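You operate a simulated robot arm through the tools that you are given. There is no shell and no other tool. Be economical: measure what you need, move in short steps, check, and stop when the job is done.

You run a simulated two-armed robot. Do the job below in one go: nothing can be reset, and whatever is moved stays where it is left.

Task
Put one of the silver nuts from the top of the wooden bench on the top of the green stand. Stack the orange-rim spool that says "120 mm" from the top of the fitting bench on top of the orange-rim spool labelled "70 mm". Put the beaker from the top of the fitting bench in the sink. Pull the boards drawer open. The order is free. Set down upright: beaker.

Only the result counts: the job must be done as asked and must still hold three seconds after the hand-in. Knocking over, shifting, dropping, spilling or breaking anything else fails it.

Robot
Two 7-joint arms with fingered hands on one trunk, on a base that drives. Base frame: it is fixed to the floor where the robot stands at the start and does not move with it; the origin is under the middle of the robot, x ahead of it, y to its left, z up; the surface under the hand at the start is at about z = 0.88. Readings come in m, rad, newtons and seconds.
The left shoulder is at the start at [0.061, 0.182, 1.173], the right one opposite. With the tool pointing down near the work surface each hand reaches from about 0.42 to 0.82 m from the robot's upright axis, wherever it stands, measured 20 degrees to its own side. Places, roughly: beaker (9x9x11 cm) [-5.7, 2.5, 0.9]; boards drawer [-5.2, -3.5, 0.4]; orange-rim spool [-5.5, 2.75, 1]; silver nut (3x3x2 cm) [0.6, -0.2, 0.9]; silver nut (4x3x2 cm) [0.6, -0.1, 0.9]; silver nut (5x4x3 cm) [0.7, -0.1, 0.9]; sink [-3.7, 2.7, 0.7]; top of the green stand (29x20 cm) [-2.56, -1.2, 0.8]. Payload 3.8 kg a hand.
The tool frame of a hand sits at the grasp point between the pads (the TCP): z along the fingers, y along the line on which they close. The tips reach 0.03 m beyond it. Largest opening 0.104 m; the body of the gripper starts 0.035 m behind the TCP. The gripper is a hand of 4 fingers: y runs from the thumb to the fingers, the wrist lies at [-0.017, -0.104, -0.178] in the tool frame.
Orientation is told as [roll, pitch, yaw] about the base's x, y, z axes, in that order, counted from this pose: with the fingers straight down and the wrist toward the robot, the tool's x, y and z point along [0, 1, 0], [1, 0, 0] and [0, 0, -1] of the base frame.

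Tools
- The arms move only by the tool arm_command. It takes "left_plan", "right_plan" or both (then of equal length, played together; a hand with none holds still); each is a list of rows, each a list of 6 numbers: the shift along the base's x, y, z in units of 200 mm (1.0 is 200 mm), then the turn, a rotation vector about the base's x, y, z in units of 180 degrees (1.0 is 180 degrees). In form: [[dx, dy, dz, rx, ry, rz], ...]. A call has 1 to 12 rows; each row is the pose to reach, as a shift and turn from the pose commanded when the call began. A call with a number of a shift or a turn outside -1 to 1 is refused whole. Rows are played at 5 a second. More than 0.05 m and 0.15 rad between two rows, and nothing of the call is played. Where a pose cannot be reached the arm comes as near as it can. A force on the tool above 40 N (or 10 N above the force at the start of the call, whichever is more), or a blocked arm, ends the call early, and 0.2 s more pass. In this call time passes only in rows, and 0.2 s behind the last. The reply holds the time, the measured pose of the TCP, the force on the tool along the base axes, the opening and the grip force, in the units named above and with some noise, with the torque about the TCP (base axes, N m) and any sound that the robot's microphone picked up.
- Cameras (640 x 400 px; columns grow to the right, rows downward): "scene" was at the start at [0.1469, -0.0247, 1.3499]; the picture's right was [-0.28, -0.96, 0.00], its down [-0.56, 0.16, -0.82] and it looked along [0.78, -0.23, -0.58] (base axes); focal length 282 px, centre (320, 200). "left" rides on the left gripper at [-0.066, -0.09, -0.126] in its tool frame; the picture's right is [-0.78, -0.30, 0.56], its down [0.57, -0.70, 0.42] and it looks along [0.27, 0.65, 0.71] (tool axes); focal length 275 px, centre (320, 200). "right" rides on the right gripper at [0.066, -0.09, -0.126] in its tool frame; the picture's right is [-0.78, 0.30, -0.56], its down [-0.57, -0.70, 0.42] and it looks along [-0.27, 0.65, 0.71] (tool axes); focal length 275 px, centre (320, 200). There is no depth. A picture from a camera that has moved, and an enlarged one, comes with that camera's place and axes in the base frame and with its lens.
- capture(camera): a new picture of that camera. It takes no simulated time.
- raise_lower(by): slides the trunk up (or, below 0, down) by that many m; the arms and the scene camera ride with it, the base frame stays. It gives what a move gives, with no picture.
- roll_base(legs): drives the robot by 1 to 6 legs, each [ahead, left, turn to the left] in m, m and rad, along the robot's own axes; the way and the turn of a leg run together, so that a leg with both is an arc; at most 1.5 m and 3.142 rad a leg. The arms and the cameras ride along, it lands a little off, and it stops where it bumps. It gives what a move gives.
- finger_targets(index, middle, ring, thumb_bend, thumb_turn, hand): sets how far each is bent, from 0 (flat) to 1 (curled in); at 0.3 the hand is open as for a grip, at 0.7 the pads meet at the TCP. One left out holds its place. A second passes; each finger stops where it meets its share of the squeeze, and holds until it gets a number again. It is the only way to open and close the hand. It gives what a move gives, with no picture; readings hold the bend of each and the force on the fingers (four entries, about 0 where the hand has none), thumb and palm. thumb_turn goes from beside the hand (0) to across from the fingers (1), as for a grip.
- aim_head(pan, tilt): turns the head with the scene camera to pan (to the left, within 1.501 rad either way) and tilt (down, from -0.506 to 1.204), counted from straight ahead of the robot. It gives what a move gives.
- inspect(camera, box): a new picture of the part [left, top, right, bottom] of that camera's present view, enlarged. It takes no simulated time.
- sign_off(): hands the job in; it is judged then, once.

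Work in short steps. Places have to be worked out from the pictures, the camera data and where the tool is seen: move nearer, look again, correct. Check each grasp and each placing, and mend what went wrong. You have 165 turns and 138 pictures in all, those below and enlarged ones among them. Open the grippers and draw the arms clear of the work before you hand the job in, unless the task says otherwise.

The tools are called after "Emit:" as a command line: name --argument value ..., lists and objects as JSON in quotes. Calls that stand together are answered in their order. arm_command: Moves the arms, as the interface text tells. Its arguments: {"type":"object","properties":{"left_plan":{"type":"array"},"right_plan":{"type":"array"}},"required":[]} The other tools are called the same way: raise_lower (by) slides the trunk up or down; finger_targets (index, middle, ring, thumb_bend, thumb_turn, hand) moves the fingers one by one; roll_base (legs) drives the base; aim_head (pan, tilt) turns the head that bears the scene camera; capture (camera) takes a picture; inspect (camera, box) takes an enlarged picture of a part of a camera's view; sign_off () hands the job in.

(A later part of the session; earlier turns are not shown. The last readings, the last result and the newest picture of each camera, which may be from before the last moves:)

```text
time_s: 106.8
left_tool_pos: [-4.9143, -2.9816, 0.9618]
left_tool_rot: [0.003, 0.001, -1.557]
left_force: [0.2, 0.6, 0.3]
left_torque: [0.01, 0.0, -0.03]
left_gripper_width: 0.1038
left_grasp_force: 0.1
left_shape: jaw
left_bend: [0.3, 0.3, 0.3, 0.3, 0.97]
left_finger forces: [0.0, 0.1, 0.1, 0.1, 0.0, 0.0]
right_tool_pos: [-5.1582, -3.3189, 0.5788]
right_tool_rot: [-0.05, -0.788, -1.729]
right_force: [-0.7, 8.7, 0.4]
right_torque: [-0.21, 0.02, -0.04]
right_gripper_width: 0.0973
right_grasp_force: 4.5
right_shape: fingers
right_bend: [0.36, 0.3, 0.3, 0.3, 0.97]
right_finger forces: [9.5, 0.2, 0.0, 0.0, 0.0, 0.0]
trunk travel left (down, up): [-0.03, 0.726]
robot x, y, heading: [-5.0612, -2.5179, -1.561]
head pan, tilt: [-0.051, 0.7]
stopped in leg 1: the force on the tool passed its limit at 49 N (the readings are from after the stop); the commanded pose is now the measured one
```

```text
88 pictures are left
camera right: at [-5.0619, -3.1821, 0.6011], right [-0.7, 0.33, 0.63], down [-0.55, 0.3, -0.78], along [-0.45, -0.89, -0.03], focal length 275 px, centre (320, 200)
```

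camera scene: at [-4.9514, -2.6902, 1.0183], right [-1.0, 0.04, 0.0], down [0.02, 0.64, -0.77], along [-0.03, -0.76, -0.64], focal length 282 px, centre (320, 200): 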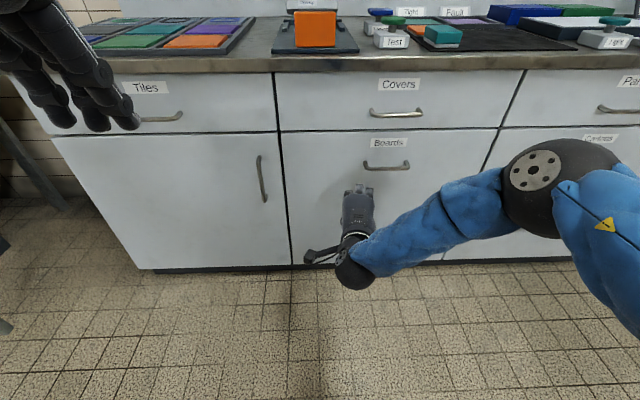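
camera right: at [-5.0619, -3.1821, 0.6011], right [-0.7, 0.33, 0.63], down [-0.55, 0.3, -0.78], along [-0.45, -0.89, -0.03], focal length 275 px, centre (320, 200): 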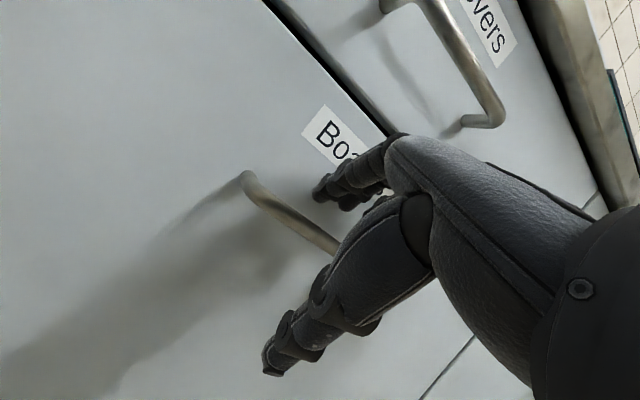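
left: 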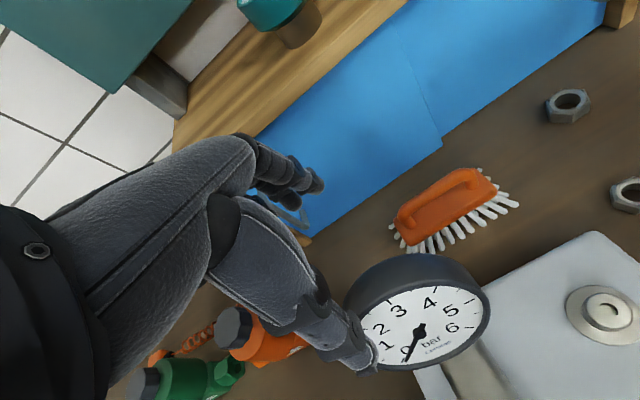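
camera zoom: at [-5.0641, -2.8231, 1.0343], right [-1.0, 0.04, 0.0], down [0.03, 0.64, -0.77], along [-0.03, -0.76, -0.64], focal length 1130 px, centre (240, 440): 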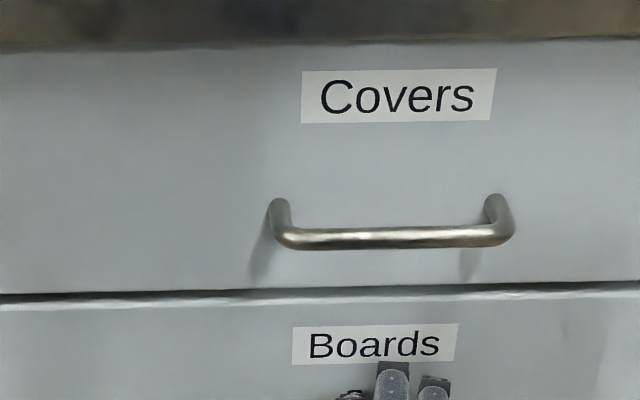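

The index fingertip touches the drawer face, above and behind the bar. I'll back 8 mm and close the hand around the bar.

Emit:
roll_base --legs '[[-0.008, 0, 0]]'

Emit:
finger_targets --hand "right" --index 0.7 --middle 0.7 --ring 0.7 --thumb_bend 0.6

Emit:
capture --camera "right"

```text
time_s: 107.5
left_tool_pos: [-4.9142, -2.9744, 0.9635]
left_tool_rot: [0.001, -0.001, -1.557]
left_force: [0.7, 0.0, -0.2]
left_torque: [-0.01, -0.01, -0.01]
left_gripper_width: 0.1038
left_grasp_force: 0.0
left_shape: jaw
left_bend: [0.3, 0.3, 0.3, 0.3, 0.97]
left_finger forces: [0.0, 0.0, 0.0, 0.1, 0.0, 0.1]
right_tool_pos: [-5.1584, -3.3126, 0.5793]
right_tool_rot: [-0.048, -0.792, -1.731]
right_force: [1.4, 0.1, 0.0]
right_torque: [0.01, -0.03, 0.02]
right_gripper_width: 0.1041
right_grasp_force: 0.2
right_shape: fingers
right_bend: [0.3, 0.3, 0.3, 0.3, 0.97]
right_finger forces: [0.0, 0.0, 0.0, 0.1, 0.1, 0.0]
trunk travel left (down, up): [-0.03, 0.726]
robot x, y, heading: [-5.0635, -2.5112, -1.556]
head pan, tilt: [-0.051, 0.7]
```

```text
time_s: 108.5
left_tool_pos: [-4.9146, -2.9696, 0.9621]
left_tool_rot: [0.0, 0.0, -1.558]
left_force: [-0.4, 0.4, -0.7]
left_torque: [-0.01, -0.01, -0.02]
left_gripper_width: 0.1042
left_grasp_force: 0.0
left_shape: jaw
left_bend: [0.3, 0.3, 0.3, 0.3, 0.97]
left_finger forces: [0.0, 0.0, 0.0, 0.1, 0.0, 0.0]
right_tool_pos: [-5.1592, -3.3124, 0.5877]
right_tool_rot: [-0.048, -0.807, -1.734]
right_force: [-2.5, -0.5, 28.0]
right_torque: [-0.5, 0.72, -0.14]
right_gripper_width: 0.02
right_grasp_force: 12.7
right_shape: fingers
right_bend: [0.67, 0.65, 0.64, 0.6, 1.0]
right_finger forces: [3.4, 6.5, 15.4, 0.1, 0.1, 0.1]
trunk travel left (down, up): [-0.03, 0.726]
robot x, y, heading: [-5.0625, -2.5083, -1.557]
head pan, tilt: [-0.051, 0.7]
```

```text
87 pictures are left
camera right: at [-5.062, -3.1762, 0.6068], right [-0.7, 0.34, 0.62], down [-0.55, 0.29, -0.78], along [-0.45, -0.89, -0.02], focal length 275 px, centre (320, 200)
```

right: 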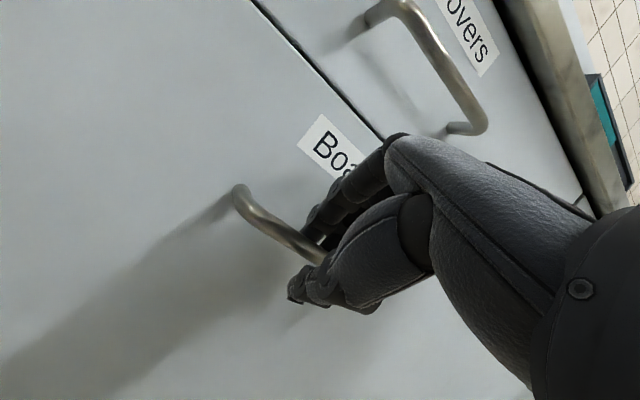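

The fingers press on the bar; I'll bring up the thumb to pinch it, then try pulling back.

Emit:
finger_targets --hand "right" --thumb_bend 0.8 --index 0.8 --middle 0.8 --ring 0.8

Emit:
roll_base --legs '[[-0.06, 0, 0]]'

Emit:
capture --camera "right"

```text
time_s: 109.5
left_tool_pos: [-4.915, -2.9742, 0.963]
left_tool_rot: [0.002, -0.001, -1.561]
left_force: [0.1, -0.4, 0.0]
left_torque: [0.02, 0.0, -0.03]
left_gripper_width: 0.1036
left_grasp_force: 0.1
left_shape: jaw
left_bend: [0.3, 0.3, 0.3, 0.3, 0.97]
left_finger forces: [0.0, 0.0, 0.1, 0.1, 0.0, 0.1]
right_tool_pos: [-5.1596, -3.3121, 0.5798]
right_tool_rot: [-0.049, -0.793, -1.733]
right_force: [-9.6, 1.7, 8.7]
right_torque: [0.03, 0.5, 0.31]
right_gripper_width: 0.0001
right_grasp_force: 16.4
right_shape: fingers
right_bend: [0.78, 0.78, 0.79, 0.71, 1.0]
right_finger forces: [0.0, 8.8, 11.3, 0.0, 12.7, 0.1]
trunk travel left (down, up): [-0.03, 0.726]
robot x, y, heading: [-5.0628, -2.5102, -1.558]
head pan, tilt: [-0.051, 0.7]
```

```text
time_s: 110.5
left_tool_pos: [-4.9149, -2.9133, 0.9614]
left_tool_rot: [0.001, -0.001, -1.559]
left_force: [-0.2, 0.5, 0.0]
left_torque: [-0.05, 0.0, 0.03]
left_gripper_width: 0.1038
left_grasp_force: 0.1
left_shape: jaw
left_bend: [0.3, 0.3, 0.3, 0.3, 0.97]
left_finger forces: [0.0, 0.0, 0.1, 0.0, 0.1, 0.0]
right_tool_pos: [-5.1584, -3.2524, 0.5803]
right_tool_rot: [-0.048, -0.791, -1.732]
right_force: [-12.1, -0.2, 6.6]
right_torque: [0.04, 0.49, 0.35]
right_gripper_width: 0.0005
right_grasp_force: 17.3
right_shape: fingers
right_bend: [0.79, 0.78, 0.79, 0.72, 1.0]
right_finger forces: [0.0, 8.9, 11.1, 0.0, 13.6, 0.0]
trunk travel left (down, up): [-0.03, 0.726]
robot x, y, heading: [-5.0632, -2.4488, -1.56]
head pan, tilt: [-0.051, 0.7]
```

```text
86 pictures are left
camera right: at [-5.0627, -3.1156, 0.6021], right [-0.7, 0.33, 0.63], down [-0.55, 0.3, -0.78], along [-0.45, -0.89, -0.03], focal length 275 px, centre (320, 200)
```

right: 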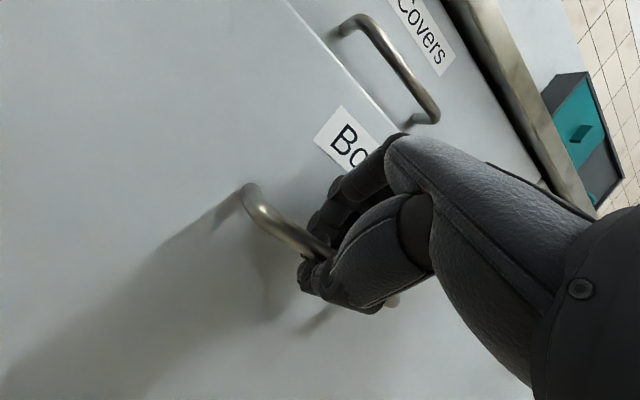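

The drawer is coming along with the hand. I'll pull further.

Emit:
roll_base --legs '[[-0.12, 0, 0], [-0.12, 0, 0]]'

Emit:
capture --camera "scene"

```text
time_s: 112.5
left_tool_pos: [-4.9166, -2.7054, 0.9608]
left_tool_rot: [0.001, 0.002, -1.557]
left_force: [0.3, -0.7, -0.1]
left_torque: [0.0, -0.01, 0.0]
left_gripper_width: 0.1039
left_grasp_force: 0.0
left_shape: jaw
left_bend: [0.3, 0.3, 0.3, 0.3, 0.97]
left_finger forces: [0.1, 0.1, 0.0, 0.1, 0.0, 0.1]
right_tool_pos: [-5.1606, -3.0465, 0.5811]
right_tool_rot: [-0.047, -0.796, -1.727]
right_force: [2.3, -12.6, -5.5]
right_torque: [-0.02, 0.32, 0.34]
right_gripper_width: 0.0
right_grasp_force: 24.8
right_shape: fingers
right_bend: [0.77, 0.76, 0.79, 0.71, 1.0]
right_finger forces: [9.5, 10.9, 11.3, 0.0, 17.8, 0.1]
trunk travel left (down, up): [-0.03, 0.726]
robot x, y, heading: [-5.0694, -2.2445, -1.563]
head pan, tilt: [-0.051, 0.7]
stopped in leg 2: the force on the tool passed its limit at 58 N (the readings are from after the stop); the commanded pose is now the measured one
```

```text
85 pictures are left
camera scene: at [-5.0667, -2.5473, 1.0336], right [-1.0, 0.04, 0.0], down [0.02, 0.65, -0.76], along [-0.03, -0.76, -0.65], focal length 282 px, centre (320, 200)
```

scene: 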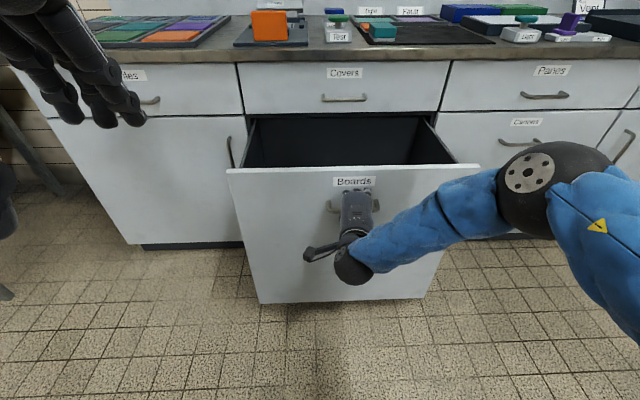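

The drawer is fully open, about 27 cm to its stop. I'll open the hand and back straight away from the handle.

Emit:
finger_targets --hand "right" --index 0.25 --middle 0.25 --ring 0.25 --thumb_bend 0.25

Emit:
capture --camera "right"

```text
time_s: 113.5
left_tool_pos: [-4.9169, -2.7034, 0.9623]
left_tool_rot: [0.002, 0.0, -1.558]
left_force: [-1.0, -0.2, 0.3]
left_torque: [-0.02, -0.02, 0.04]
left_gripper_width: 0.1039
left_grasp_force: 0.0
left_shape: jaw
left_bend: [0.3, 0.3, 0.3, 0.3, 0.97]
left_finger forces: [0.0, 0.1, 0.0, 0.1, 0.0, 0.0]
right_tool_pos: [-5.1608, -3.0472, 0.5828]
right_tool_rot: [-0.046, -0.797, -1.728]
right_force: [0.4, -0.5, 0.1]
right_torque: [0.0, 0.0, -0.02]
right_gripper_width: 0.1153
right_grasp_force: 0.1
right_shape: fingers
right_bend: [0.25, 0.25, 0.25, 0.25, 0.97]
right_finger forces: [0.0, 0.1, 0.1, 0.1, 0.1, 0.1]
trunk travel left (down, up): [-0.03, 0.726]
robot x, y, heading: [-5.0661, -2.2379, -1.561]
head pan, tilt: [-0.051, 0.7]
```

```text
84 pictures are left
camera right: at [-5.0646, -2.9087, 0.604], right [-0.71, 0.33, 0.62], down [-0.55, 0.3, -0.78], along [-0.44, -0.9, -0.03], focal length 275 px, centre (320, 200)
```

right: 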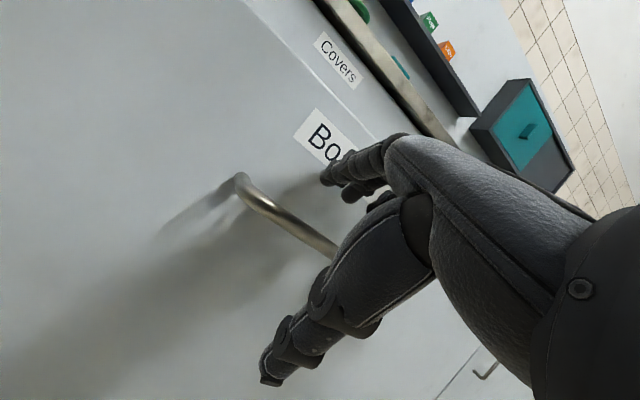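

Hand is open with the fingers above the bar. I'll back off.

Emit:
roll_base --legs '[[-0.05, 0, 0], [-0.25, 0, 0]]'

Emit:
capture --camera "scene"

```text
time_s: 115.8
left_tool_pos: [-4.92, -2.4038, 0.9622]
left_tool_rot: [0.001, 0.0, -1.557]
left_force: [-0.2, 0.3, 0.5]
left_torque: [0.06, -0.01, 0.01]
left_gripper_width: 0.1039
left_grasp_force: 0.1
left_shape: jaw
left_bend: [0.3, 0.3, 0.3, 0.3, 0.97]
left_finger forces: [0.0, 0.0, 0.0, 0.1, 0.1, 0.0]
right_tool_pos: [-5.1631, -2.7467, 0.5828]
right_tool_rot: [-0.045, -0.798, -1.728]
right_force: [1.2, 0.3, 0.4]
right_torque: [-0.02, 0.03, 0.02]
right_gripper_width: 0.1155
right_grasp_force: 0.0
right_shape: fingers
right_bend: [0.25, 0.25, 0.25, 0.25, 0.97]
right_finger forces: [0.0, 0.1, 0.1, 0.0, 0.0, 0.0]
trunk travel left (down, up): [-0.03, 0.726]
robot x, y, heading: [-5.0717, -1.9419, -1.557]
head pan, tilt: [-0.051, 0.7]
```

```text
83 pictures are left
camera scene: at [-5.0702, -2.2461, 1.0343], right [-1.0, 0.04, 0.0], down [0.02, 0.64, -0.76], along [-0.03, -0.76, -0.64], focal length 282 px, centre (320, 200)
```

scene: 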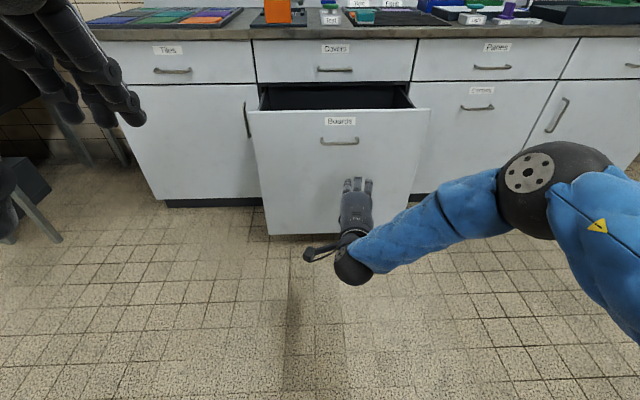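

Drawer stays open. Now I'll raise the trunk back up and return the right hand to a tucked, tool-down pose.

Emit:
raise_lower --by 0.295

Emit:
arm_command --right_plan '[[0, 0.12, 0.1, 0.036, 0, 0], [0, 0.24, 0.2, 0.072, 0, 0], [0, 0.36, 0.3, 0.108, 0, 0], [0, 0.48, 0.4, 0.144, 0, 0], [0, 0.6, 0.5, 0.18, 0, 0], [0, 0.72, 0.6, 0.216, 0, 0], [0, 0.84, 0.7, 0.252, 0, 0], [0, 0.96, 0.8, 0.252, 0, 0]]'

```text
time_s: 118.8
left_tool_pos: [-4.9204, -2.4047, 1.2555]
left_tool_rot: [0.003, 0.001, -1.555]
left_force: [0.9, 0.2, -0.2]
left_torque: [0.03, -0.03, 0.03]
left_gripper_width: 0.1036
left_grasp_force: 0.1
left_shape: jaw
left_bend: [0.3, 0.3, 0.3, 0.3, 0.97]
left_finger forces: [0.1, 0.1, 0.1, 0.0, 0.0, 0.0]
right_tool_pos: [-5.1633, -2.7461, 0.8771]
right_tool_rot: [-0.047, -0.794, -1.728]
right_force: [-0.4, -0.8, -0.8]
right_torque: [0.04, 0.06, 0.03]
right_gripper_width: 0.1154
right_grasp_force: 0.1
right_shape: fingers
right_bend: [0.25, 0.25, 0.25, 0.25, 0.97]
right_finger forces: [0.0, 0.1, 0.1, 0.1, 0.0, 0.0]
trunk travel left (down, up): [-0.325, 0.431]
robot x, y, heading: [-5.0732, -1.9378, -1.558]
head pan, tilt: [-0.051, 0.7]
```

```text
time_s: 120.6
left_tool_pos: [-4.9215, -2.4027, 1.2572]
left_tool_rot: [0.0, 0.002, -1.558]
left_force: [-0.7, -0.8, -0.2]
left_torque: [-0.04, 0.01, 0.01]
left_gripper_width: 0.1037
left_grasp_force: 0.1
left_shape: jaw
left_bend: [0.3, 0.3, 0.3, 0.3, 0.97]
left_finger forces: [0.1, 0.0, 0.0, 0.1, 0.0, 0.0]
right_tool_pos: [-5.1627, -2.5538, 1.0381]
right_tool_rot: [-0.158, -0.011, -1.681]
right_force: [-0.5, 0.1, -0.4]
right_torque: [-0.01, 0.0, 0.02]
right_gripper_width: 0.116
right_grasp_force: 0.0
right_shape: fingers
right_bend: [0.25, 0.25, 0.25, 0.25, 0.97]
right_finger forces: [0.0, 0.0, 0.0, 0.1, 0.1, 0.0]
trunk travel left (down, up): [-0.325, 0.431]
robot x, y, heading: [-5.0687, -1.9402, -1.556]
head pan, tilt: [-0.051, 0.7]
```

I'll straighten the right hand's orientation and raise it a bit.

Emit:
arm_command --right_plan '[[-0.1, 0.05, 0.15, -0.002, -0.025, 0.02], [-0.2, 0.1, 0.3, -0.005, -0.05, 0.04], [-0.35, 0.15, 0.4, -0.005, -0.05, 0.04]]'

Emit:
roll_base --legs '[[0, 0, 1.56], [1.0, 0, 0], [0, 0, 1.57]]'

Emit:
aim_head --pan 0.2 --tilt 0.4

Emit:
capture --camera "scene"

```text
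time_s: 121.4
left_tool_pos: [-4.9208, -2.4028, 1.2569]
left_tool_rot: [0.002, 0.0, -1.559]
left_force: [-0.5, 0.0, 0.2]
left_torque: [-0.04, -0.02, 0.0]
left_gripper_width: 0.1041
left_grasp_force: 0.1
left_shape: jaw
left_bend: [0.3, 0.3, 0.3, 0.3, 0.97]
left_finger forces: [0.0, 0.0, 0.0, 0.1, 0.0, 0.1]
right_tool_pos: [-5.2338, -2.5228, 1.1192]
right_tool_rot: [0.001, -0.02, -1.556]
right_force: [0.4, 0.4, 0.3]
right_torque: [-0.03, -0.02, 0.0]
right_gripper_width: 0.1155
right_grasp_force: 0.2
right_shape: fingers
right_bend: [0.25, 0.25, 0.25, 0.25, 0.97]
right_finger forces: [0.0, 0.0, 0.1, 0.1, 0.0, 0.1]
trunk travel left (down, up): [-0.325, 0.431]
robot x, y, heading: [-5.0697, -1.9408, -1.555]
head pan, tilt: [-0.051, 0.7]
```

```text
time_s: 134.2
left_tool_pos: [-4.2166, -1.4669, 1.2569]
left_tool_rot: [0.001, -0.001, 1.586]
left_force: [0.2, -1.1, 0.2]
left_torque: [-0.03, -0.02, 0.02]
left_gripper_width: 0.1039
left_grasp_force: 0.1
left_shape: jaw
left_bend: [0.3, 0.3, 0.3, 0.3, 0.97]
left_finger forces: [0.0, 0.0, 0.0, 0.0, 0.1, 0.0]
right_tool_pos: [-3.9062, -1.3461, 1.1183]
right_tool_rot: [0.002, -0.022, 1.587]
right_force: [-0.6, -0.5, 0.1]
right_torque: [0.0, -0.01, -0.01]
right_gripper_width: 0.1157
right_grasp_force: 0.1
right_shape: fingers
right_bend: [0.25, 0.25, 0.25, 0.25, 0.97]
right_finger forces: [0.1, 0.0, 0.1, 0.0, 0.0, 0.1]
trunk travel left (down, up): [-0.325, 0.431]
robot x, y, heading: [-4.0661, -1.9294, 1.586]
head pan, tilt: [-0.051, 0.7]
```

```text
time_s: 135.0
left_tool_pos: [-4.2157, -1.4662, 1.2564]
left_tool_rot: [0.002, -0.001, 1.59]
left_force: [0.4, 0.4, 0.8]
left_torque: [0.02, 0.01, 0.03]
left_gripper_width: 0.104
left_grasp_force: 0.0
left_shape: jaw
left_bend: [0.3, 0.3, 0.3, 0.3, 0.97]
left_finger forces: [0.0, 0.1, 0.0, 0.0, 0.0, 0.0]
right_tool_pos: [-3.9052, -1.3462, 1.1189]
right_tool_rot: [0.002, -0.021, 1.586]
right_force: [-0.1, 0.0, 0.8]
right_torque: [0.0, -0.01, -0.01]
right_gripper_width: 0.1158
right_grasp_force: 0.1
right_shape: fingers
right_bend: [0.25, 0.25, 0.25, 0.25, 0.97]
right_finger forces: [0.0, 0.1, 0.0, 0.0, 0.0, 0.1]
trunk travel left (down, up): [-0.325, 0.431]
robot x, y, heading: [-4.0653, -1.9281, 1.587]
head pan, tilt: [0.201, 0.4]
```

```text
82 pictures are left
camera scene: at [-4.0888, -1.7746, 1.3694], right [0.98, 0.21, 0.0], down [0.08, -0.38, -0.92], along [-0.2, 0.9, -0.39], focal length 282 px, centre (320, 200)
```

scene: 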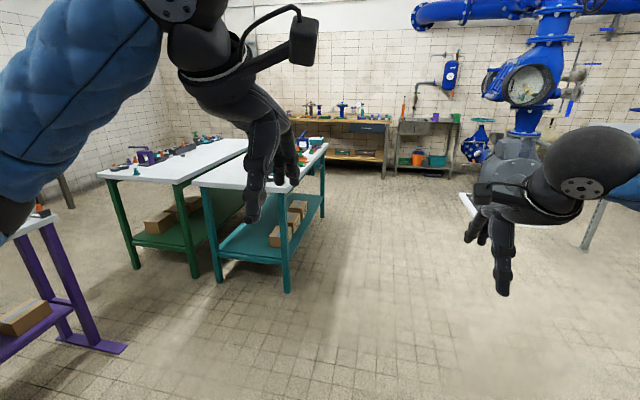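

The way north along x≈−4 is clear. I'll drive toward the fitting bench and sink.

Emit:
roll_base --legs '[[1.4, -0.1, 0], [1.3, 0, 0]]'

Emit:
aim_head --pan 0.6 --tilt 0.35

Emit:
capture --camera "scene"

Emit:
aim_head --pan 0.0 --tilt 0.45

Emit:
capture --camera "scene"

```text
time_s: 148.1
left_tool_pos: [-4.1674, 1.2297, 1.2559]
left_tool_rot: [0.002, -0.002, 1.586]
left_force: [-0.5, -0.4, -1.3]
left_torque: [0.0, -0.01, -0.01]
left_gripper_width: 0.1038
left_grasp_force: 0.1
left_shape: jaw
left_bend: [0.3, 0.3, 0.3, 0.3, 0.97]
left_finger forces: [0.1, 0.1, 0.0, 0.0, 0.1, 0.0]
right_tool_pos: [-3.8563, 1.3499, 1.1174]
right_tool_rot: [0.001, -0.02, 1.584]
right_force: [0.4, 0.0, 0.4]
right_torque: [0.05, -0.01, -0.02]
right_gripper_width: 0.1155
right_grasp_force: 0.0
right_shape: fingers
right_bend: [0.25, 0.25, 0.25, 0.25, 0.97]
right_finger forces: [0.0, 0.0, 0.0, 0.1, 0.1, 0.0]
trunk travel left (down, up): [-0.325, 0.431]
robot x, y, heading: [-4.0203, 0.7673, 1.586]
head pan, tilt: [0.201, 0.4]
```

```text
time_s: 149.0
left_tool_pos: [-4.1677, 1.2289, 1.257]
left_tool_rot: [0.002, 0.0, 1.587]
left_force: [0.7, 0.4, 0.2]
left_torque: [0.02, -0.01, -0.01]
left_gripper_width: 0.1041
left_grasp_force: 0.1
left_shape: jaw
left_bend: [0.3, 0.3, 0.3, 0.3, 0.97]
left_finger forces: [0.1, 0.0, 0.0, 0.0, 0.0, 0.0]
right_tool_pos: [-3.8568, 1.3493, 1.1176]
right_tool_rot: [0.001, -0.02, 1.586]
right_force: [0.4, -0.3, 0.0]
right_torque: [0.02, 0.02, 0.02]
right_gripper_width: 0.1157
right_grasp_force: 0.0
right_shape: fingers
right_bend: [0.25, 0.25, 0.25, 0.25, 0.97]
right_finger forces: [0.1, 0.0, 0.0, 0.0, 0.0, 0.0]
trunk travel left (down, up): [-0.325, 0.431]
robot x, y, heading: [-4.021, 0.7688, 1.587]
head pan, tilt: [0.6, 0.351]
```

```text
81 pictures are left
camera scene: at [-4.0742, 0.9068, 1.374], right [0.82, 0.58, 0.0], down [0.2, -0.28, -0.94], along [-0.54, 0.77, -0.34], focal length 282 px, centre (320, 200)
```

scene: 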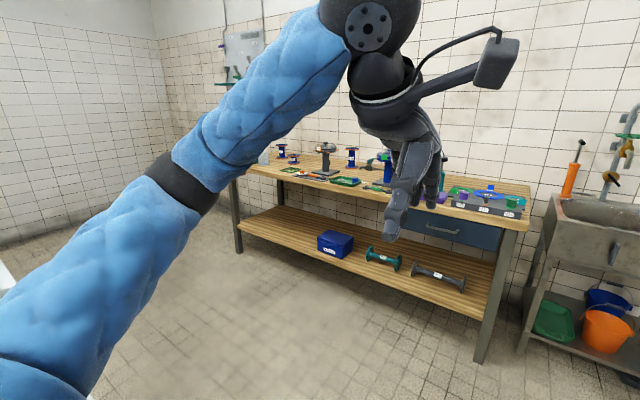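

```text
time_s: 150.0
left_tool_pos: [-4.1671, 1.2298, 1.257]
left_tool_rot: [0.003, 0.0, 1.586]
left_force: [0.8, 0.2, 0.1]
left_torque: [0.0, -0.01, 0.01]
left_gripper_width: 0.1038
left_grasp_force: 0.3
left_shape: jaw
left_bend: [0.3, 0.3, 0.3, 0.3, 0.97]
left_finger forces: [0.0, 0.0, 0.0, 0.1, 0.0, 0.0]
right_tool_pos: [-3.8563, 1.3501, 1.1177]
right_tool_rot: [0.003, -0.02, 1.585]
right_force: [-0.1, -0.8, 0.8]
right_torque: [-0.01, -0.02, 0.0]
right_gripper_width: 0.116
right_grasp_force: 0.1
right_shape: fingers
right_bend: [0.25, 0.25, 0.25, 0.25, 0.97]
right_finger forces: [0.1, 0.0, 0.0, 0.1, 0.0, 0.1]
trunk travel left (down, up): [-0.325, 0.431]
robot x, y, heading: [-4.0198, 0.7679, 1.583]
head pan, tilt: [0.0, 0.45]
```

```text
80 pictures are left
camera scene: at [-4.022, 0.9226, 1.3648], right [1.0, 0.02, 0.0], down [0.01, -0.44, -0.9], along [-0.01, 0.9, -0.44], focal length 282 px, centre (320, 200)
```

scene: 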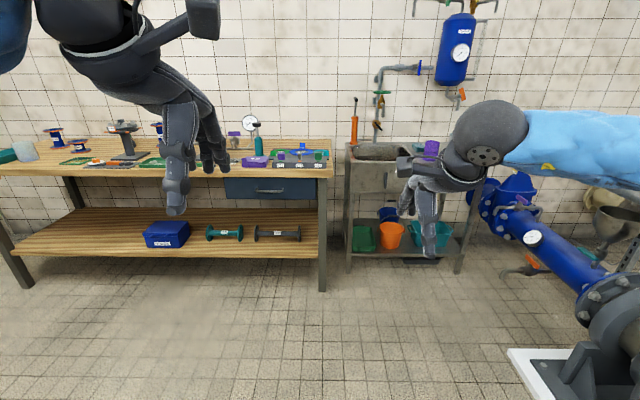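

The fitting bench runs x≈−6…−4 at y≥2.35. I'll move forward to y≈1.55 and strafe left toward the beaker and spools.

Emit:
roll_base --legs '[[0.78, 0, 0], [0, 1.3, 0]]'

Emit:
aim_head --pan 0.0 --tilt 0.5

Emit:
capture --camera "scene"

```text
time_s: 160.3
left_tool_pos: [-5.4782, 1.9996, 1.2575]
left_tool_rot: [-0.001, 0.001, 1.582]
left_force: [-0.3, -1.3, -0.5]
left_torque: [-0.01, -0.03, 0.0]
left_gripper_width: 0.1036
left_grasp_force: 0.0
left_shape: jaw
left_bend: [0.3, 0.3, 0.3, 0.3, 0.97]
left_finger forces: [0.0, 0.0, 0.1, 0.1, 0.0, 0.0]
right_tool_pos: [-5.1641, 2.1185, 1.1192]
right_tool_rot: [0.0, -0.022, 1.579]
right_force: [-0.6, 0.6, -0.3]
right_torque: [-0.01, -0.02, 0.01]
right_gripper_width: 0.1155
right_grasp_force: 0.0
right_shape: fingers
right_bend: [0.25, 0.25, 0.25, 0.25, 0.97]
right_finger forces: [0.1, 0.0, 0.0, 0.1, 0.0, 0.0]
trunk travel left (down, up): [-0.325, 0.431]
robot x, y, heading: [-5.3263, 1.5334, 1.574]
head pan, tilt: [0.0, 0.45]
```

```text
time_s: 161.0
left_tool_pos: [-5.4755, 1.9992, 1.2577]
left_tool_rot: [0.001, 0.001, 1.582]
left_force: [-0.1, 0.4, -0.9]
left_torque: [-0.02, 0.03, 0.07]
left_gripper_width: 0.1041
left_grasp_force: 0.1
left_shape: jaw
left_bend: [0.3, 0.3, 0.3, 0.3, 0.97]
left_finger forces: [0.1, 0.0, 0.1, 0.0, 0.1, 0.0]
right_tool_pos: [-5.1633, 2.118, 1.1179]
right_tool_rot: [0.001, -0.022, 1.58]
right_force: [0.4, -0.3, 0.2]
right_torque: [-0.02, -0.02, -0.02]
right_gripper_width: 0.1159
right_grasp_force: 0.0
right_shape: fingers
right_bend: [0.25, 0.25, 0.25, 0.25, 0.97]
right_finger forces: [0.0, 0.0, 0.0, 0.1, 0.0, 0.0]
trunk travel left (down, up): [-0.325, 0.431]
robot x, y, heading: [-5.3313, 1.5363, 1.578]
head pan, tilt: [0.0, 0.499]
```

```text
79 pictures are left
camera scene: at [-5.332, 1.6906, 1.3604], right [1.0, 0.01, 0.0], down [0.0, -0.48, -0.88], along [-0.01, 0.88, -0.48], focal length 282 px, centre (320, 200)
```

scene: 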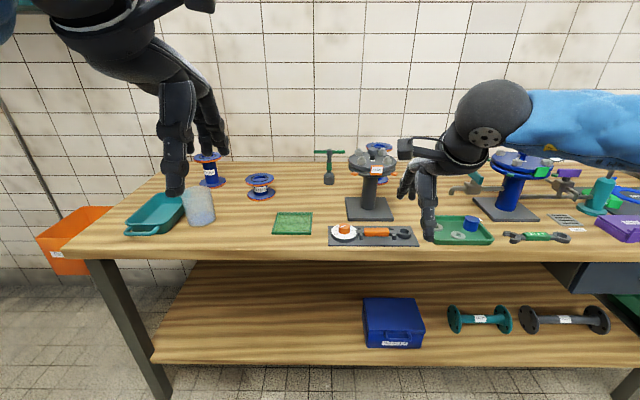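

I'll zoom in on the spools and the beaker.

Emit:
inspect --camera "scene" --box '[120, 130, 300, 242]'

Emit:
inspect --camera "scene" --box '[300, 120, 460, 220]'

```text
3.56 times, centred on (210, 186) of scene
camera zoom: at [-5.332, 1.6906, 1.3604], right [1.0, 0.01, 0.0], down [0.0, -0.48, -0.88], along [-0.01, 0.88, -0.48], focal length 1004 px, centre (711, 250)
```

zoom: 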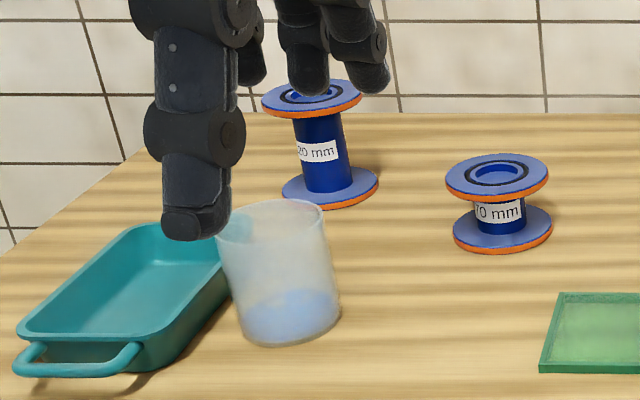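

```text
4.00 times, centred on (380, 170) of scene
camera zoom: at [-5.332, 1.6906, 1.3604], right [1.0, 0.01, 0.0], down [0.0, -0.48, -0.88], along [-0.01, 0.88, -0.48], focal length 1130 px, centre (80, 320)
```

zoom: 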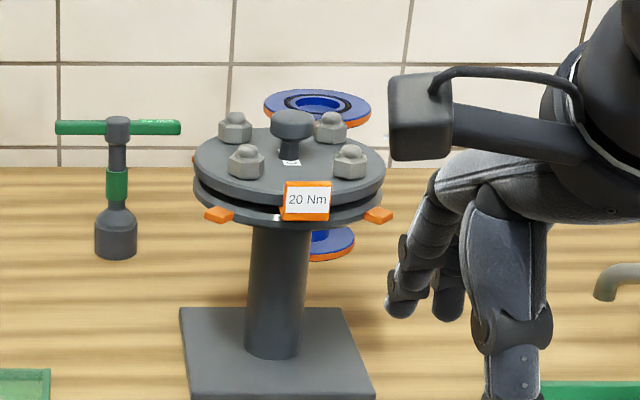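

The left tall spool may read "120 mm" but the label is partly hidden. I'll strafe left for a more direct view.

Emit:
roll_base --legs '[[0, 0.4, 0]]'

Emit:
aim_head --pan -0.05 --tilt 0.5

Emit:
capture --camera "scene"

Emit:
inspect --camera "scene" --box '[270, 130, 430, 230]'

```text
time_s: 163.4
left_tool_pos: [-5.8755, 1.9935, 1.2571]
left_tool_rot: [-0.001, -0.001, 1.587]
left_force: [-0.5, 0.1, -0.5]
left_torque: [-0.03, -0.03, 0.01]
left_gripper_width: 0.1039
left_grasp_force: 0.0
left_shape: jaw
left_bend: [0.3, 0.3, 0.3, 0.3, 0.97]
left_finger forces: [0.0, 0.0, 0.1, 0.0, 0.0, 0.0]
right_tool_pos: [-5.5641, 2.115, 1.1182]
right_tool_rot: [0.001, -0.022, 1.583]
right_force: [0.7, 0.0, -0.6]
right_torque: [-0.02, -0.02, 0.01]
right_gripper_width: 0.116
right_grasp_force: 0.0
right_shape: fingers
right_bend: [0.25, 0.25, 0.25, 0.25, 0.97]
right_finger forces: [0.1, 0.1, 0.1, 0.0, 0.0, 0.0]
trunk travel left (down, up): [-0.325, 0.431]
robot x, y, heading: [-5.7293, 1.5347, 1.583]
head pan, tilt: [0.0, 0.499]
```

```text
time_s: 164.1
left_tool_pos: [-5.8756, 1.9942, 1.257]
left_tool_rot: [0.0, 0.001, 1.584]
left_force: [-0.3, 0.2, -0.2]
left_torque: [-0.01, -0.02, -0.01]
left_gripper_width: 0.1036
left_grasp_force: 0.1
left_shape: jaw
left_bend: [0.3, 0.3, 0.3, 0.3, 0.97]
left_finger forces: [0.0, 0.1, 0.0, 0.1, 0.1, 0.0]
right_tool_pos: [-5.5636, 2.1147, 1.1182]
right_tool_rot: [0.002, -0.021, 1.582]
right_force: [0.2, 0.9, -0.3]
right_torque: [0.01, 0.01, -0.02]
right_gripper_width: 0.1154
right_grasp_force: 0.1
right_shape: fingers
right_bend: [0.25, 0.25, 0.25, 0.25, 0.97]
right_finger forces: [0.0, 0.0, 0.0, 0.1, 0.1, 0.0]
trunk travel left (down, up): [-0.325, 0.431]
robot x, y, heading: [-5.7283, 1.531, 1.581]
head pan, tilt: [-0.051, 0.499]
```

```text
76 pictures are left
camera scene: at [-5.7247, 1.6861, 1.3603], right [1.0, -0.04, 0.0], down [-0.02, -0.48, -0.88], along [0.03, 0.88, -0.48], focal length 282 px, centre (320, 200)
```

scene: 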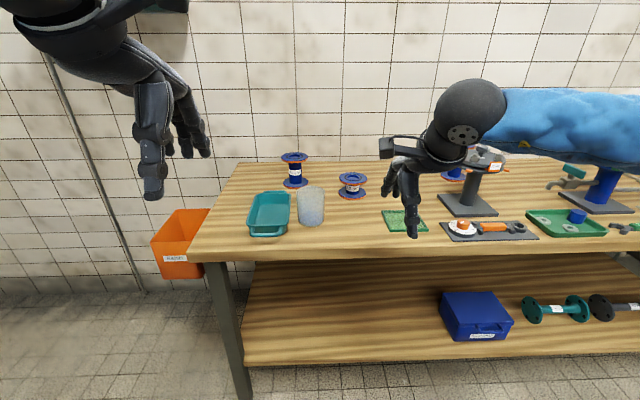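

```text
4.00 times, centred on (350, 180) of scene
camera zoom: at [-5.7247, 1.6861, 1.3603], right [1.0, -0.04, 0.0], down [-0.02, -0.48, -0.88], along [0.03, 0.88, -0.48], focal length 1130 px, centre (200, 280)
```

zoom: 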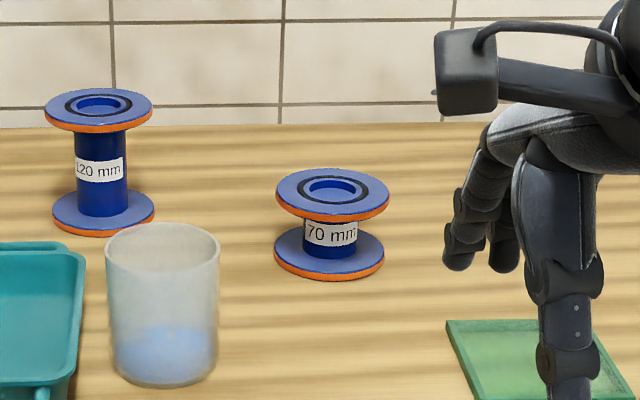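

The left spool is "120 mm" at about [−5.788, 2.75], the "70 mm" one at [−5.568, 2.646], and the beaker (with liquid) at [−5.727, 2.47]; bench z≈0.865. I'll open the right hand wide and drive so it hovers toward the 120 spool, to grip the top rim from above.

Emit:
finger_targets --hand "right" --index 0.08 --middle 0.08 --ring 0.08 --thumb_bend 0.08

Emit:
roll_base --legs '[[0, 0.22, 0], [0.4, 0, 0]]'

Emit:
aim_head --pan -0.25 --tilt 0.6

Emit:
capture --camera "scene"

Emit:
capture --camera "right"

```text
time_s: 165.1
left_tool_pos: [-5.8758, 1.9952, 1.257]
left_tool_rot: [0.002, -0.001, 1.586]
left_force: [-0.4, -0.3, 0.1]
left_torque: [-0.02, 0.03, -0.02]
left_gripper_width: 0.1039
left_grasp_force: 0.2
left_shape: jaw
left_bend: [0.3, 0.3, 0.3, 0.3, 0.97]
left_finger forces: [0.1, 0.0, 0.1, 0.0, 0.1, 0.0]
right_tool_pos: [-5.5627, 2.1143, 1.1179]
right_tool_rot: [0.001, -0.022, 1.583]
right_force: [0.1, 0.6, -0.4]
right_torque: [0.0, 0.01, 0.0]
right_gripper_width: 0.1485
right_grasp_force: 0.1
right_shape: fingers
right_bend: [0.08, 0.08, 0.08, 0.08, 0.95]
right_finger forces: [0.0, 0.0, 0.0, 0.1, 0.0, 0.1]
trunk travel left (down, up): [-0.325, 0.431]
robot x, y, heading: [-5.7273, 1.5309, 1.583]
head pan, tilt: [-0.051, 0.499]
```

```text
time_s: 168.8
left_tool_pos: [-6.1018, 2.3921, 1.2568]
left_tool_rot: [0.0, -0.001, 1.587]
left_force: [0.4, -0.4, -0.6]
left_torque: [-0.03, -0.01, 0.01]
left_gripper_width: 0.1039
left_grasp_force: 0.1
left_shape: jaw
left_bend: [0.3, 0.3, 0.3, 0.3, 0.97]
left_finger forces: [0.1, 0.0, 0.1, 0.1, 0.0, 0.0]
right_tool_pos: [-5.79, 2.5126, 1.119]
right_tool_rot: [0.002, -0.02, 1.585]
right_force: [0.3, -0.3, -0.2]
right_torque: [-0.01, -0.03, -0.01]
right_gripper_width: 0.1481
right_grasp_force: 0.1
right_shape: fingers
right_bend: [0.08, 0.08, 0.08, 0.08, 0.95]
right_finger forces: [0.0, 0.0, 0.0, 0.0, 0.0, 0.0]
trunk travel left (down, up): [-0.325, 0.431]
robot x, y, heading: [-5.9488, 1.9263, 1.585]
head pan, tilt: [-0.051, 0.499]
```

```text
time_s: 169.6
left_tool_pos: [-6.1012, 2.3905, 1.2576]
left_tool_rot: [0.002, 0.0, 1.588]
left_force: [0.2, 0.3, -0.5]
left_torque: [0.0, 0.02, 0.01]
left_gripper_width: 0.1038
left_grasp_force: 0.0
left_shape: jaw
left_bend: [0.3, 0.3, 0.3, 0.3, 0.97]
left_finger forces: [0.0, 0.0, 0.0, 0.0, 0.0, 0.0]
right_tool_pos: [-5.7904, 2.5114, 1.1189]
right_tool_rot: [0.002, -0.021, 1.587]
right_force: [0.9, 0.4, -0.1]
right_torque: [0.0, -0.02, -0.02]
right_gripper_width: 0.1484
right_grasp_force: 0.2
right_shape: fingers
right_bend: [0.08, 0.08, 0.08, 0.08, 0.95]
right_finger forces: [0.0, 0.0, 0.1, 0.0, 0.1, 0.0]
trunk travel left (down, up): [-0.325, 0.431]
robot x, y, heading: [-5.9526, 1.9266, 1.585]
head pan, tilt: [-0.25, 0.6]
```

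```text
74 pictures are left
camera scene: at [-5.9334, 2.0779, 1.3513], right [0.97, -0.23, 0.0], down [-0.13, -0.55, -0.83], along [0.19, 0.8, -0.56], focal length 282 px, centre (320, 200)
```

scene: 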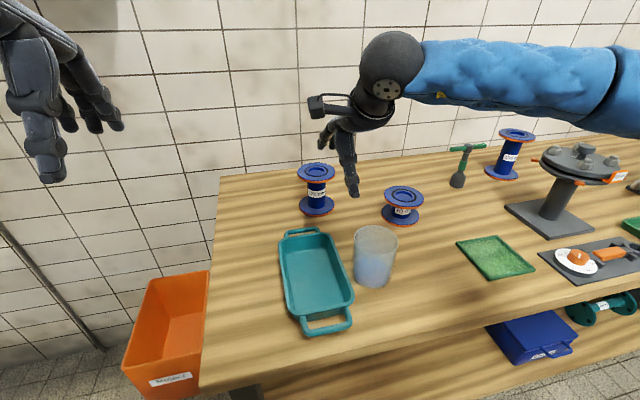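

```text
73 pictures are left
camera right: at [-5.8534, 2.4183, 1.2424], right [0.77, 0.3, 0.56], down [0.58, -0.68, -0.44], along [0.25, 0.67, -0.7], focal length 275 px, centre (320, 200)
```

right: 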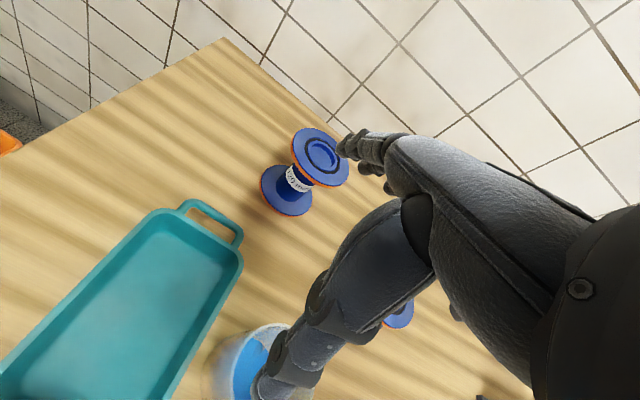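

Spool top at about [−5.787, 2.744, 0.985]. I'll nudge the base ahead 5 cm, then reach over the spool.

Emit:
roll_base --legs '[[0.05, 0, 0]]'

Emit:
arm_command --right_plan '[[0.0, 0.22, 0, 0, 0, 0], [0.0, 0.44, 0, 0, 0, 0], [0.01, 0.66, -0.05, 0, 0, 0], [0.01, 0.9, -0.1, 0, 0, 0]]'

Emit:
capture --camera "scene"

Emit:
capture --camera "right"

```text
time_s: 170.5
left_tool_pos: [-6.1021, 2.4434, 1.2548]
left_tool_rot: [0.002, 0.002, 1.586]
left_force: [0.2, 1.2, -0.8]
left_torque: [-0.05, -0.04, 0.01]
left_gripper_width: 0.1039
left_grasp_force: 0.0
left_shape: jaw
left_bend: [0.3, 0.3, 0.3, 0.3, 0.97]
left_finger forces: [0.1, 0.0, 0.0, 0.0, 0.0, 0.0]
right_tool_pos: [-5.7904, 2.5638, 1.1173]
right_tool_rot: [0.003, -0.018, 1.588]
right_force: [-0.6, -0.2, -0.6]
right_torque: [-0.07, -0.02, 0.03]
right_gripper_width: 0.1484
right_grasp_force: 0.0
right_shape: fingers
right_bend: [0.08, 0.08, 0.08, 0.08, 0.95]
right_finger forces: [0.0, 0.0, 0.0, 0.1, 0.0, 0.0]
trunk travel left (down, up): [-0.325, 0.431]
robot x, y, heading: [-5.9525, 1.9794, 1.583]
head pan, tilt: [-0.25, 0.6]
```

```text
time_s: 171.5
left_tool_pos: [-6.1035, 2.4419, 1.2556]
left_tool_rot: [-0.001, 0.001, 1.587]
left_force: [0.6, 0.6, -0.3]
left_torque: [0.0, -0.01, 0.03]
left_gripper_width: 0.1037
left_grasp_force: 0.0
left_shape: jaw
left_bend: [0.3, 0.3, 0.3, 0.3, 0.97]
left_finger forces: [0.0, 0.0, 0.0, 0.0, 0.0, 0.0]
right_tool_pos: [-5.7915, 2.7423, 1.0973]
right_tool_rot: [0.0, -0.016, 1.589]
right_force: [0.3, 0.1, -0.1]
right_torque: [0.03, 0.0, -0.02]
right_gripper_width: 0.1487
right_grasp_force: 0.0
right_shape: fingers
right_bend: [0.08, 0.08, 0.08, 0.08, 0.95]
right_finger forces: [0.1, 0.0, 0.0, 0.1, 0.0, 0.1]
trunk travel left (down, up): [-0.325, 0.431]
robot x, y, heading: [-5.9531, 1.9753, 1.591]
head pan, tilt: [-0.25, 0.6]
```

```text
72 pictures are left
camera scene: at [-5.9357, 2.1289, 1.3511], right [0.97, -0.23, 0.0], down [-0.13, -0.55, -0.82], along [0.19, 0.8, -0.57], focal length 282 px, centre (320, 200)
```

scene: 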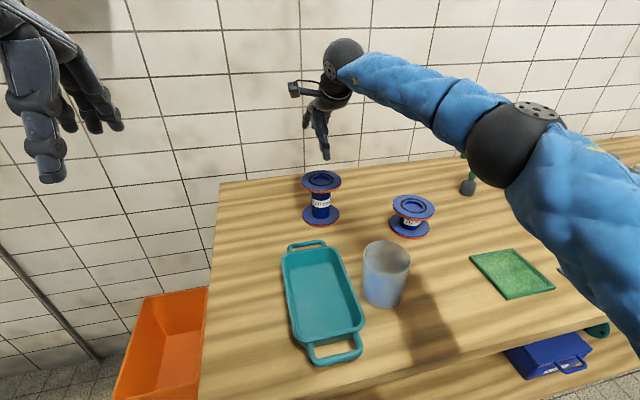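

```text
71 pictures are left
camera right: at [-5.8543, 2.6488, 1.221], right [0.77, 0.3, 0.56], down [0.59, -0.68, -0.44], along [0.25, 0.67, -0.7], focal length 275 px, centre (320, 200)
```

right: 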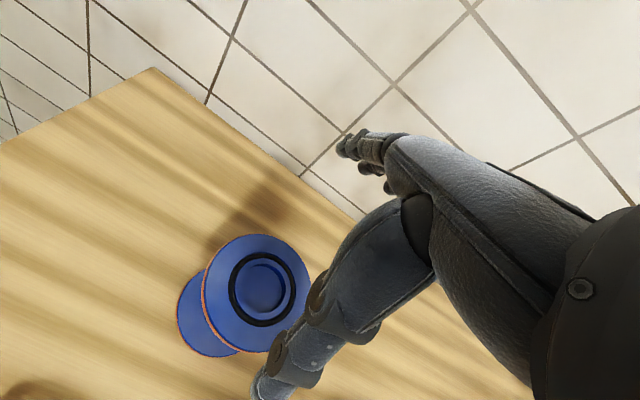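

The hand is centred over the spool. I'll descend to z≈1.0 and check clearances.

Emit:
arm_command --right_plan '[[0.02, 0.0, -0.2, 0, 0, 0], [0.025, 0.005, -0.35, 0, 0, 0], [0.025, 0.005, -0.48, 0, 0, 0]]'

Emit:
inspect --camera "scene" --box '[260, 80, 420, 240]'

Emit:
capture --camera "right"

```text
time_s: 172.3
left_tool_pos: [-6.1022, 2.4411, 1.2569]
left_tool_rot: [0.0, 0.001, 1.587]
left_force: [0.2, 0.2, 1.0]
left_torque: [0.02, -0.01, 0.01]
left_gripper_width: 0.1036
left_grasp_force: 0.3
left_shape: jaw
left_bend: [0.3, 0.3, 0.3, 0.3, 0.97]
left_finger forces: [0.0, 0.0, 0.1, 0.1, 0.0, 0.0]
right_tool_pos: [-5.7838, 2.743, 1.0031]
right_tool_rot: [0.002, -0.018, 1.589]
right_force: [0.8, 0.7, 0.4]
right_torque: [0.01, -0.01, -0.02]
right_gripper_width: 0.1486
right_grasp_force: 0.1
right_shape: fingers
right_bend: [0.08, 0.08, 0.08, 0.08, 0.95]
right_finger forces: [0.0, 0.0, 0.0, 0.1, 0.0, 0.0]
trunk travel left (down, up): [-0.325, 0.431]
robot x, y, heading: [-5.9534, 1.9773, 1.586]
head pan, tilt: [-0.25, 0.6]
```

```text
2.50 times, centred on (340, 160) of scene
camera zoom: at [-5.9341, 2.1286, 1.3511], right [0.97, -0.23, 0.0], down [-0.13, -0.55, -0.82], along [0.19, 0.8, -0.57], focal length 706 px, centre (270, 300)
```

zoom: 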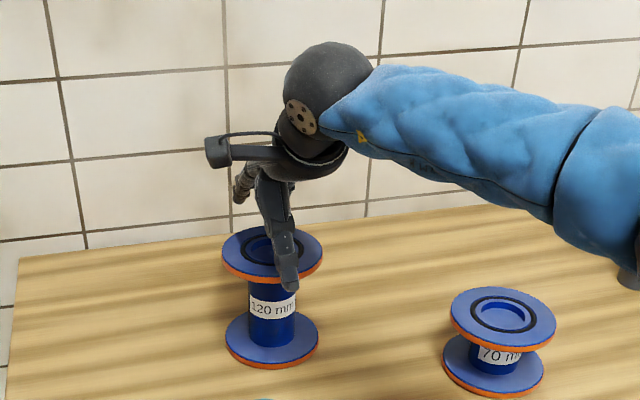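

```text
69 pictures are left
camera right: at [-5.8475, 2.6496, 1.1263], right [0.77, 0.3, 0.56], down [0.58, -0.68, -0.44], along [0.25, 0.67, -0.7], focal length 275 px, centre (320, 200)
```

right: 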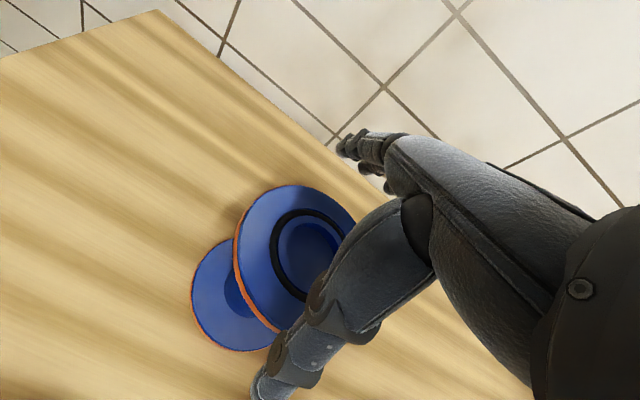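

I'll shift 7 mm left, descend to z≈0.974 and close on the rim.

Emit:
arm_command --right_plan '[[-0.035, -0.01, -0.05, 0, 0, 0], [-0.035, -0.01, -0.145, 0, 0, 0]]'

Emit:
finger_targets --hand "right" --index 0.25 --middle 0.25 --ring 0.25 --thumb_bend 0.25

Emit:
capture --camera "right"

Emit:
inspect --camera "scene" --box '[260, 80, 420, 240]'

```text
time_s: 172.9
left_tool_pos: [-6.1038, 2.4401, 1.256]
left_tool_rot: [0.002, 0.0, 1.587]
left_force: [0.4, -0.7, 0.8]
left_torque: [0.02, -0.01, 0.0]
left_gripper_width: 0.104
left_grasp_force: 0.2
left_shape: jaw
left_bend: [0.3, 0.3, 0.3, 0.3, 0.97]
left_finger forces: [0.1, 0.0, 0.1, 0.0, 0.0, 0.0]
right_tool_pos: [-5.7909, 2.7397, 0.9736]
right_tool_rot: [0.003, -0.019, 1.586]
right_force: [-0.5, 0.1, -0.5]
right_torque: [0.03, 0.02, 0.02]
right_gripper_width: 0.1484
right_grasp_force: 0.1
right_shape: fingers
right_bend: [0.08, 0.08, 0.08, 0.08, 0.95]
right_finger forces: [0.1, 0.1, 0.0, 0.0, 0.1, 0.0]
trunk travel left (down, up): [-0.325, 0.431]
robot x, y, heading: [-5.9492, 1.9797, 1.587]
head pan, tilt: [-0.25, 0.6]
```

```text
time_s: 173.9
left_tool_pos: [-6.1041, 2.4418, 1.2578]
left_tool_rot: [0.003, 0.001, 1.587]
left_force: [0.7, -0.6, 0.7]
left_torque: [0.01, 0.03, 0.01]
left_gripper_width: 0.1041
left_grasp_force: 0.0
left_shape: jaw
left_bend: [0.3, 0.3, 0.3, 0.3, 0.97]
left_finger forces: [0.0, 0.0, 0.0, 0.1, 0.1, 0.0]
right_tool_pos: [-5.7915, 2.7402, 0.9744]
right_tool_rot: [0.002, -0.02, 1.586]
right_force: [-1.2, 3.0, 4.1]
right_torque: [0.21, 0.04, -0.04]
right_gripper_width: 0.1237
right_grasp_force: 5.2
right_shape: fingers
right_bend: [0.22, 0.25, 0.25, 0.22, 0.97]
right_finger forces: [7.1, 0.0, 0.0, 0.0, 2.9, 0.0]
trunk travel left (down, up): [-0.325, 0.431]
robot x, y, heading: [-5.9561, 1.9821, 1.589]
head pan, tilt: [-0.25, 0.6]
```

```text
68 pictures are left
camera right: at [-5.8541, 2.6469, 1.0984], right [0.77, 0.3, 0.56], down [0.58, -0.68, -0.44], along [0.25, 0.67, -0.7], focal length 275 px, centre (320, 200)
```

right: 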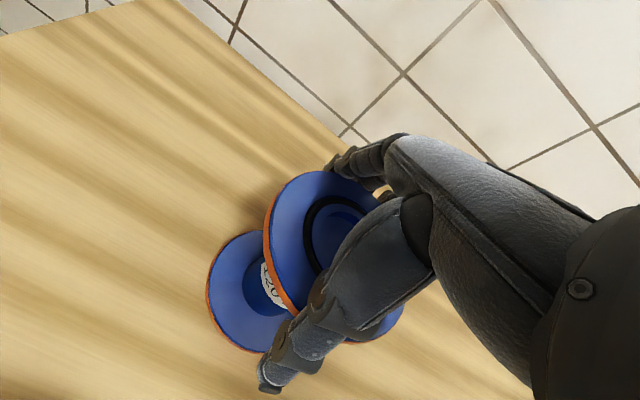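

```text
2.50 times, centred on (340, 160) of scene
camera zoom: at [-5.9344, 2.1277, 1.3513], right [0.97, -0.23, 0.0], down [-0.13, -0.55, -0.83], along [0.19, 0.8, -0.56], focal length 706 px, centre (270, 300)
```

zoom: 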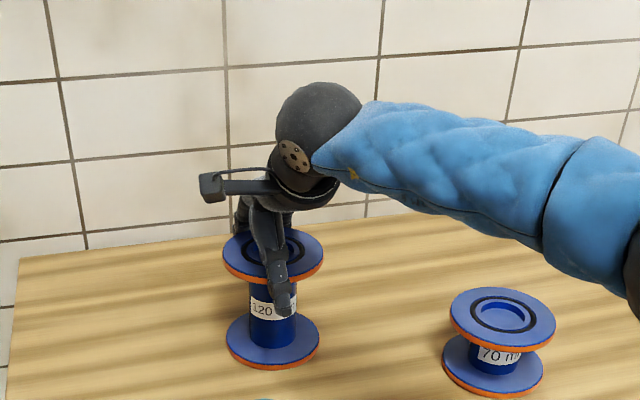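

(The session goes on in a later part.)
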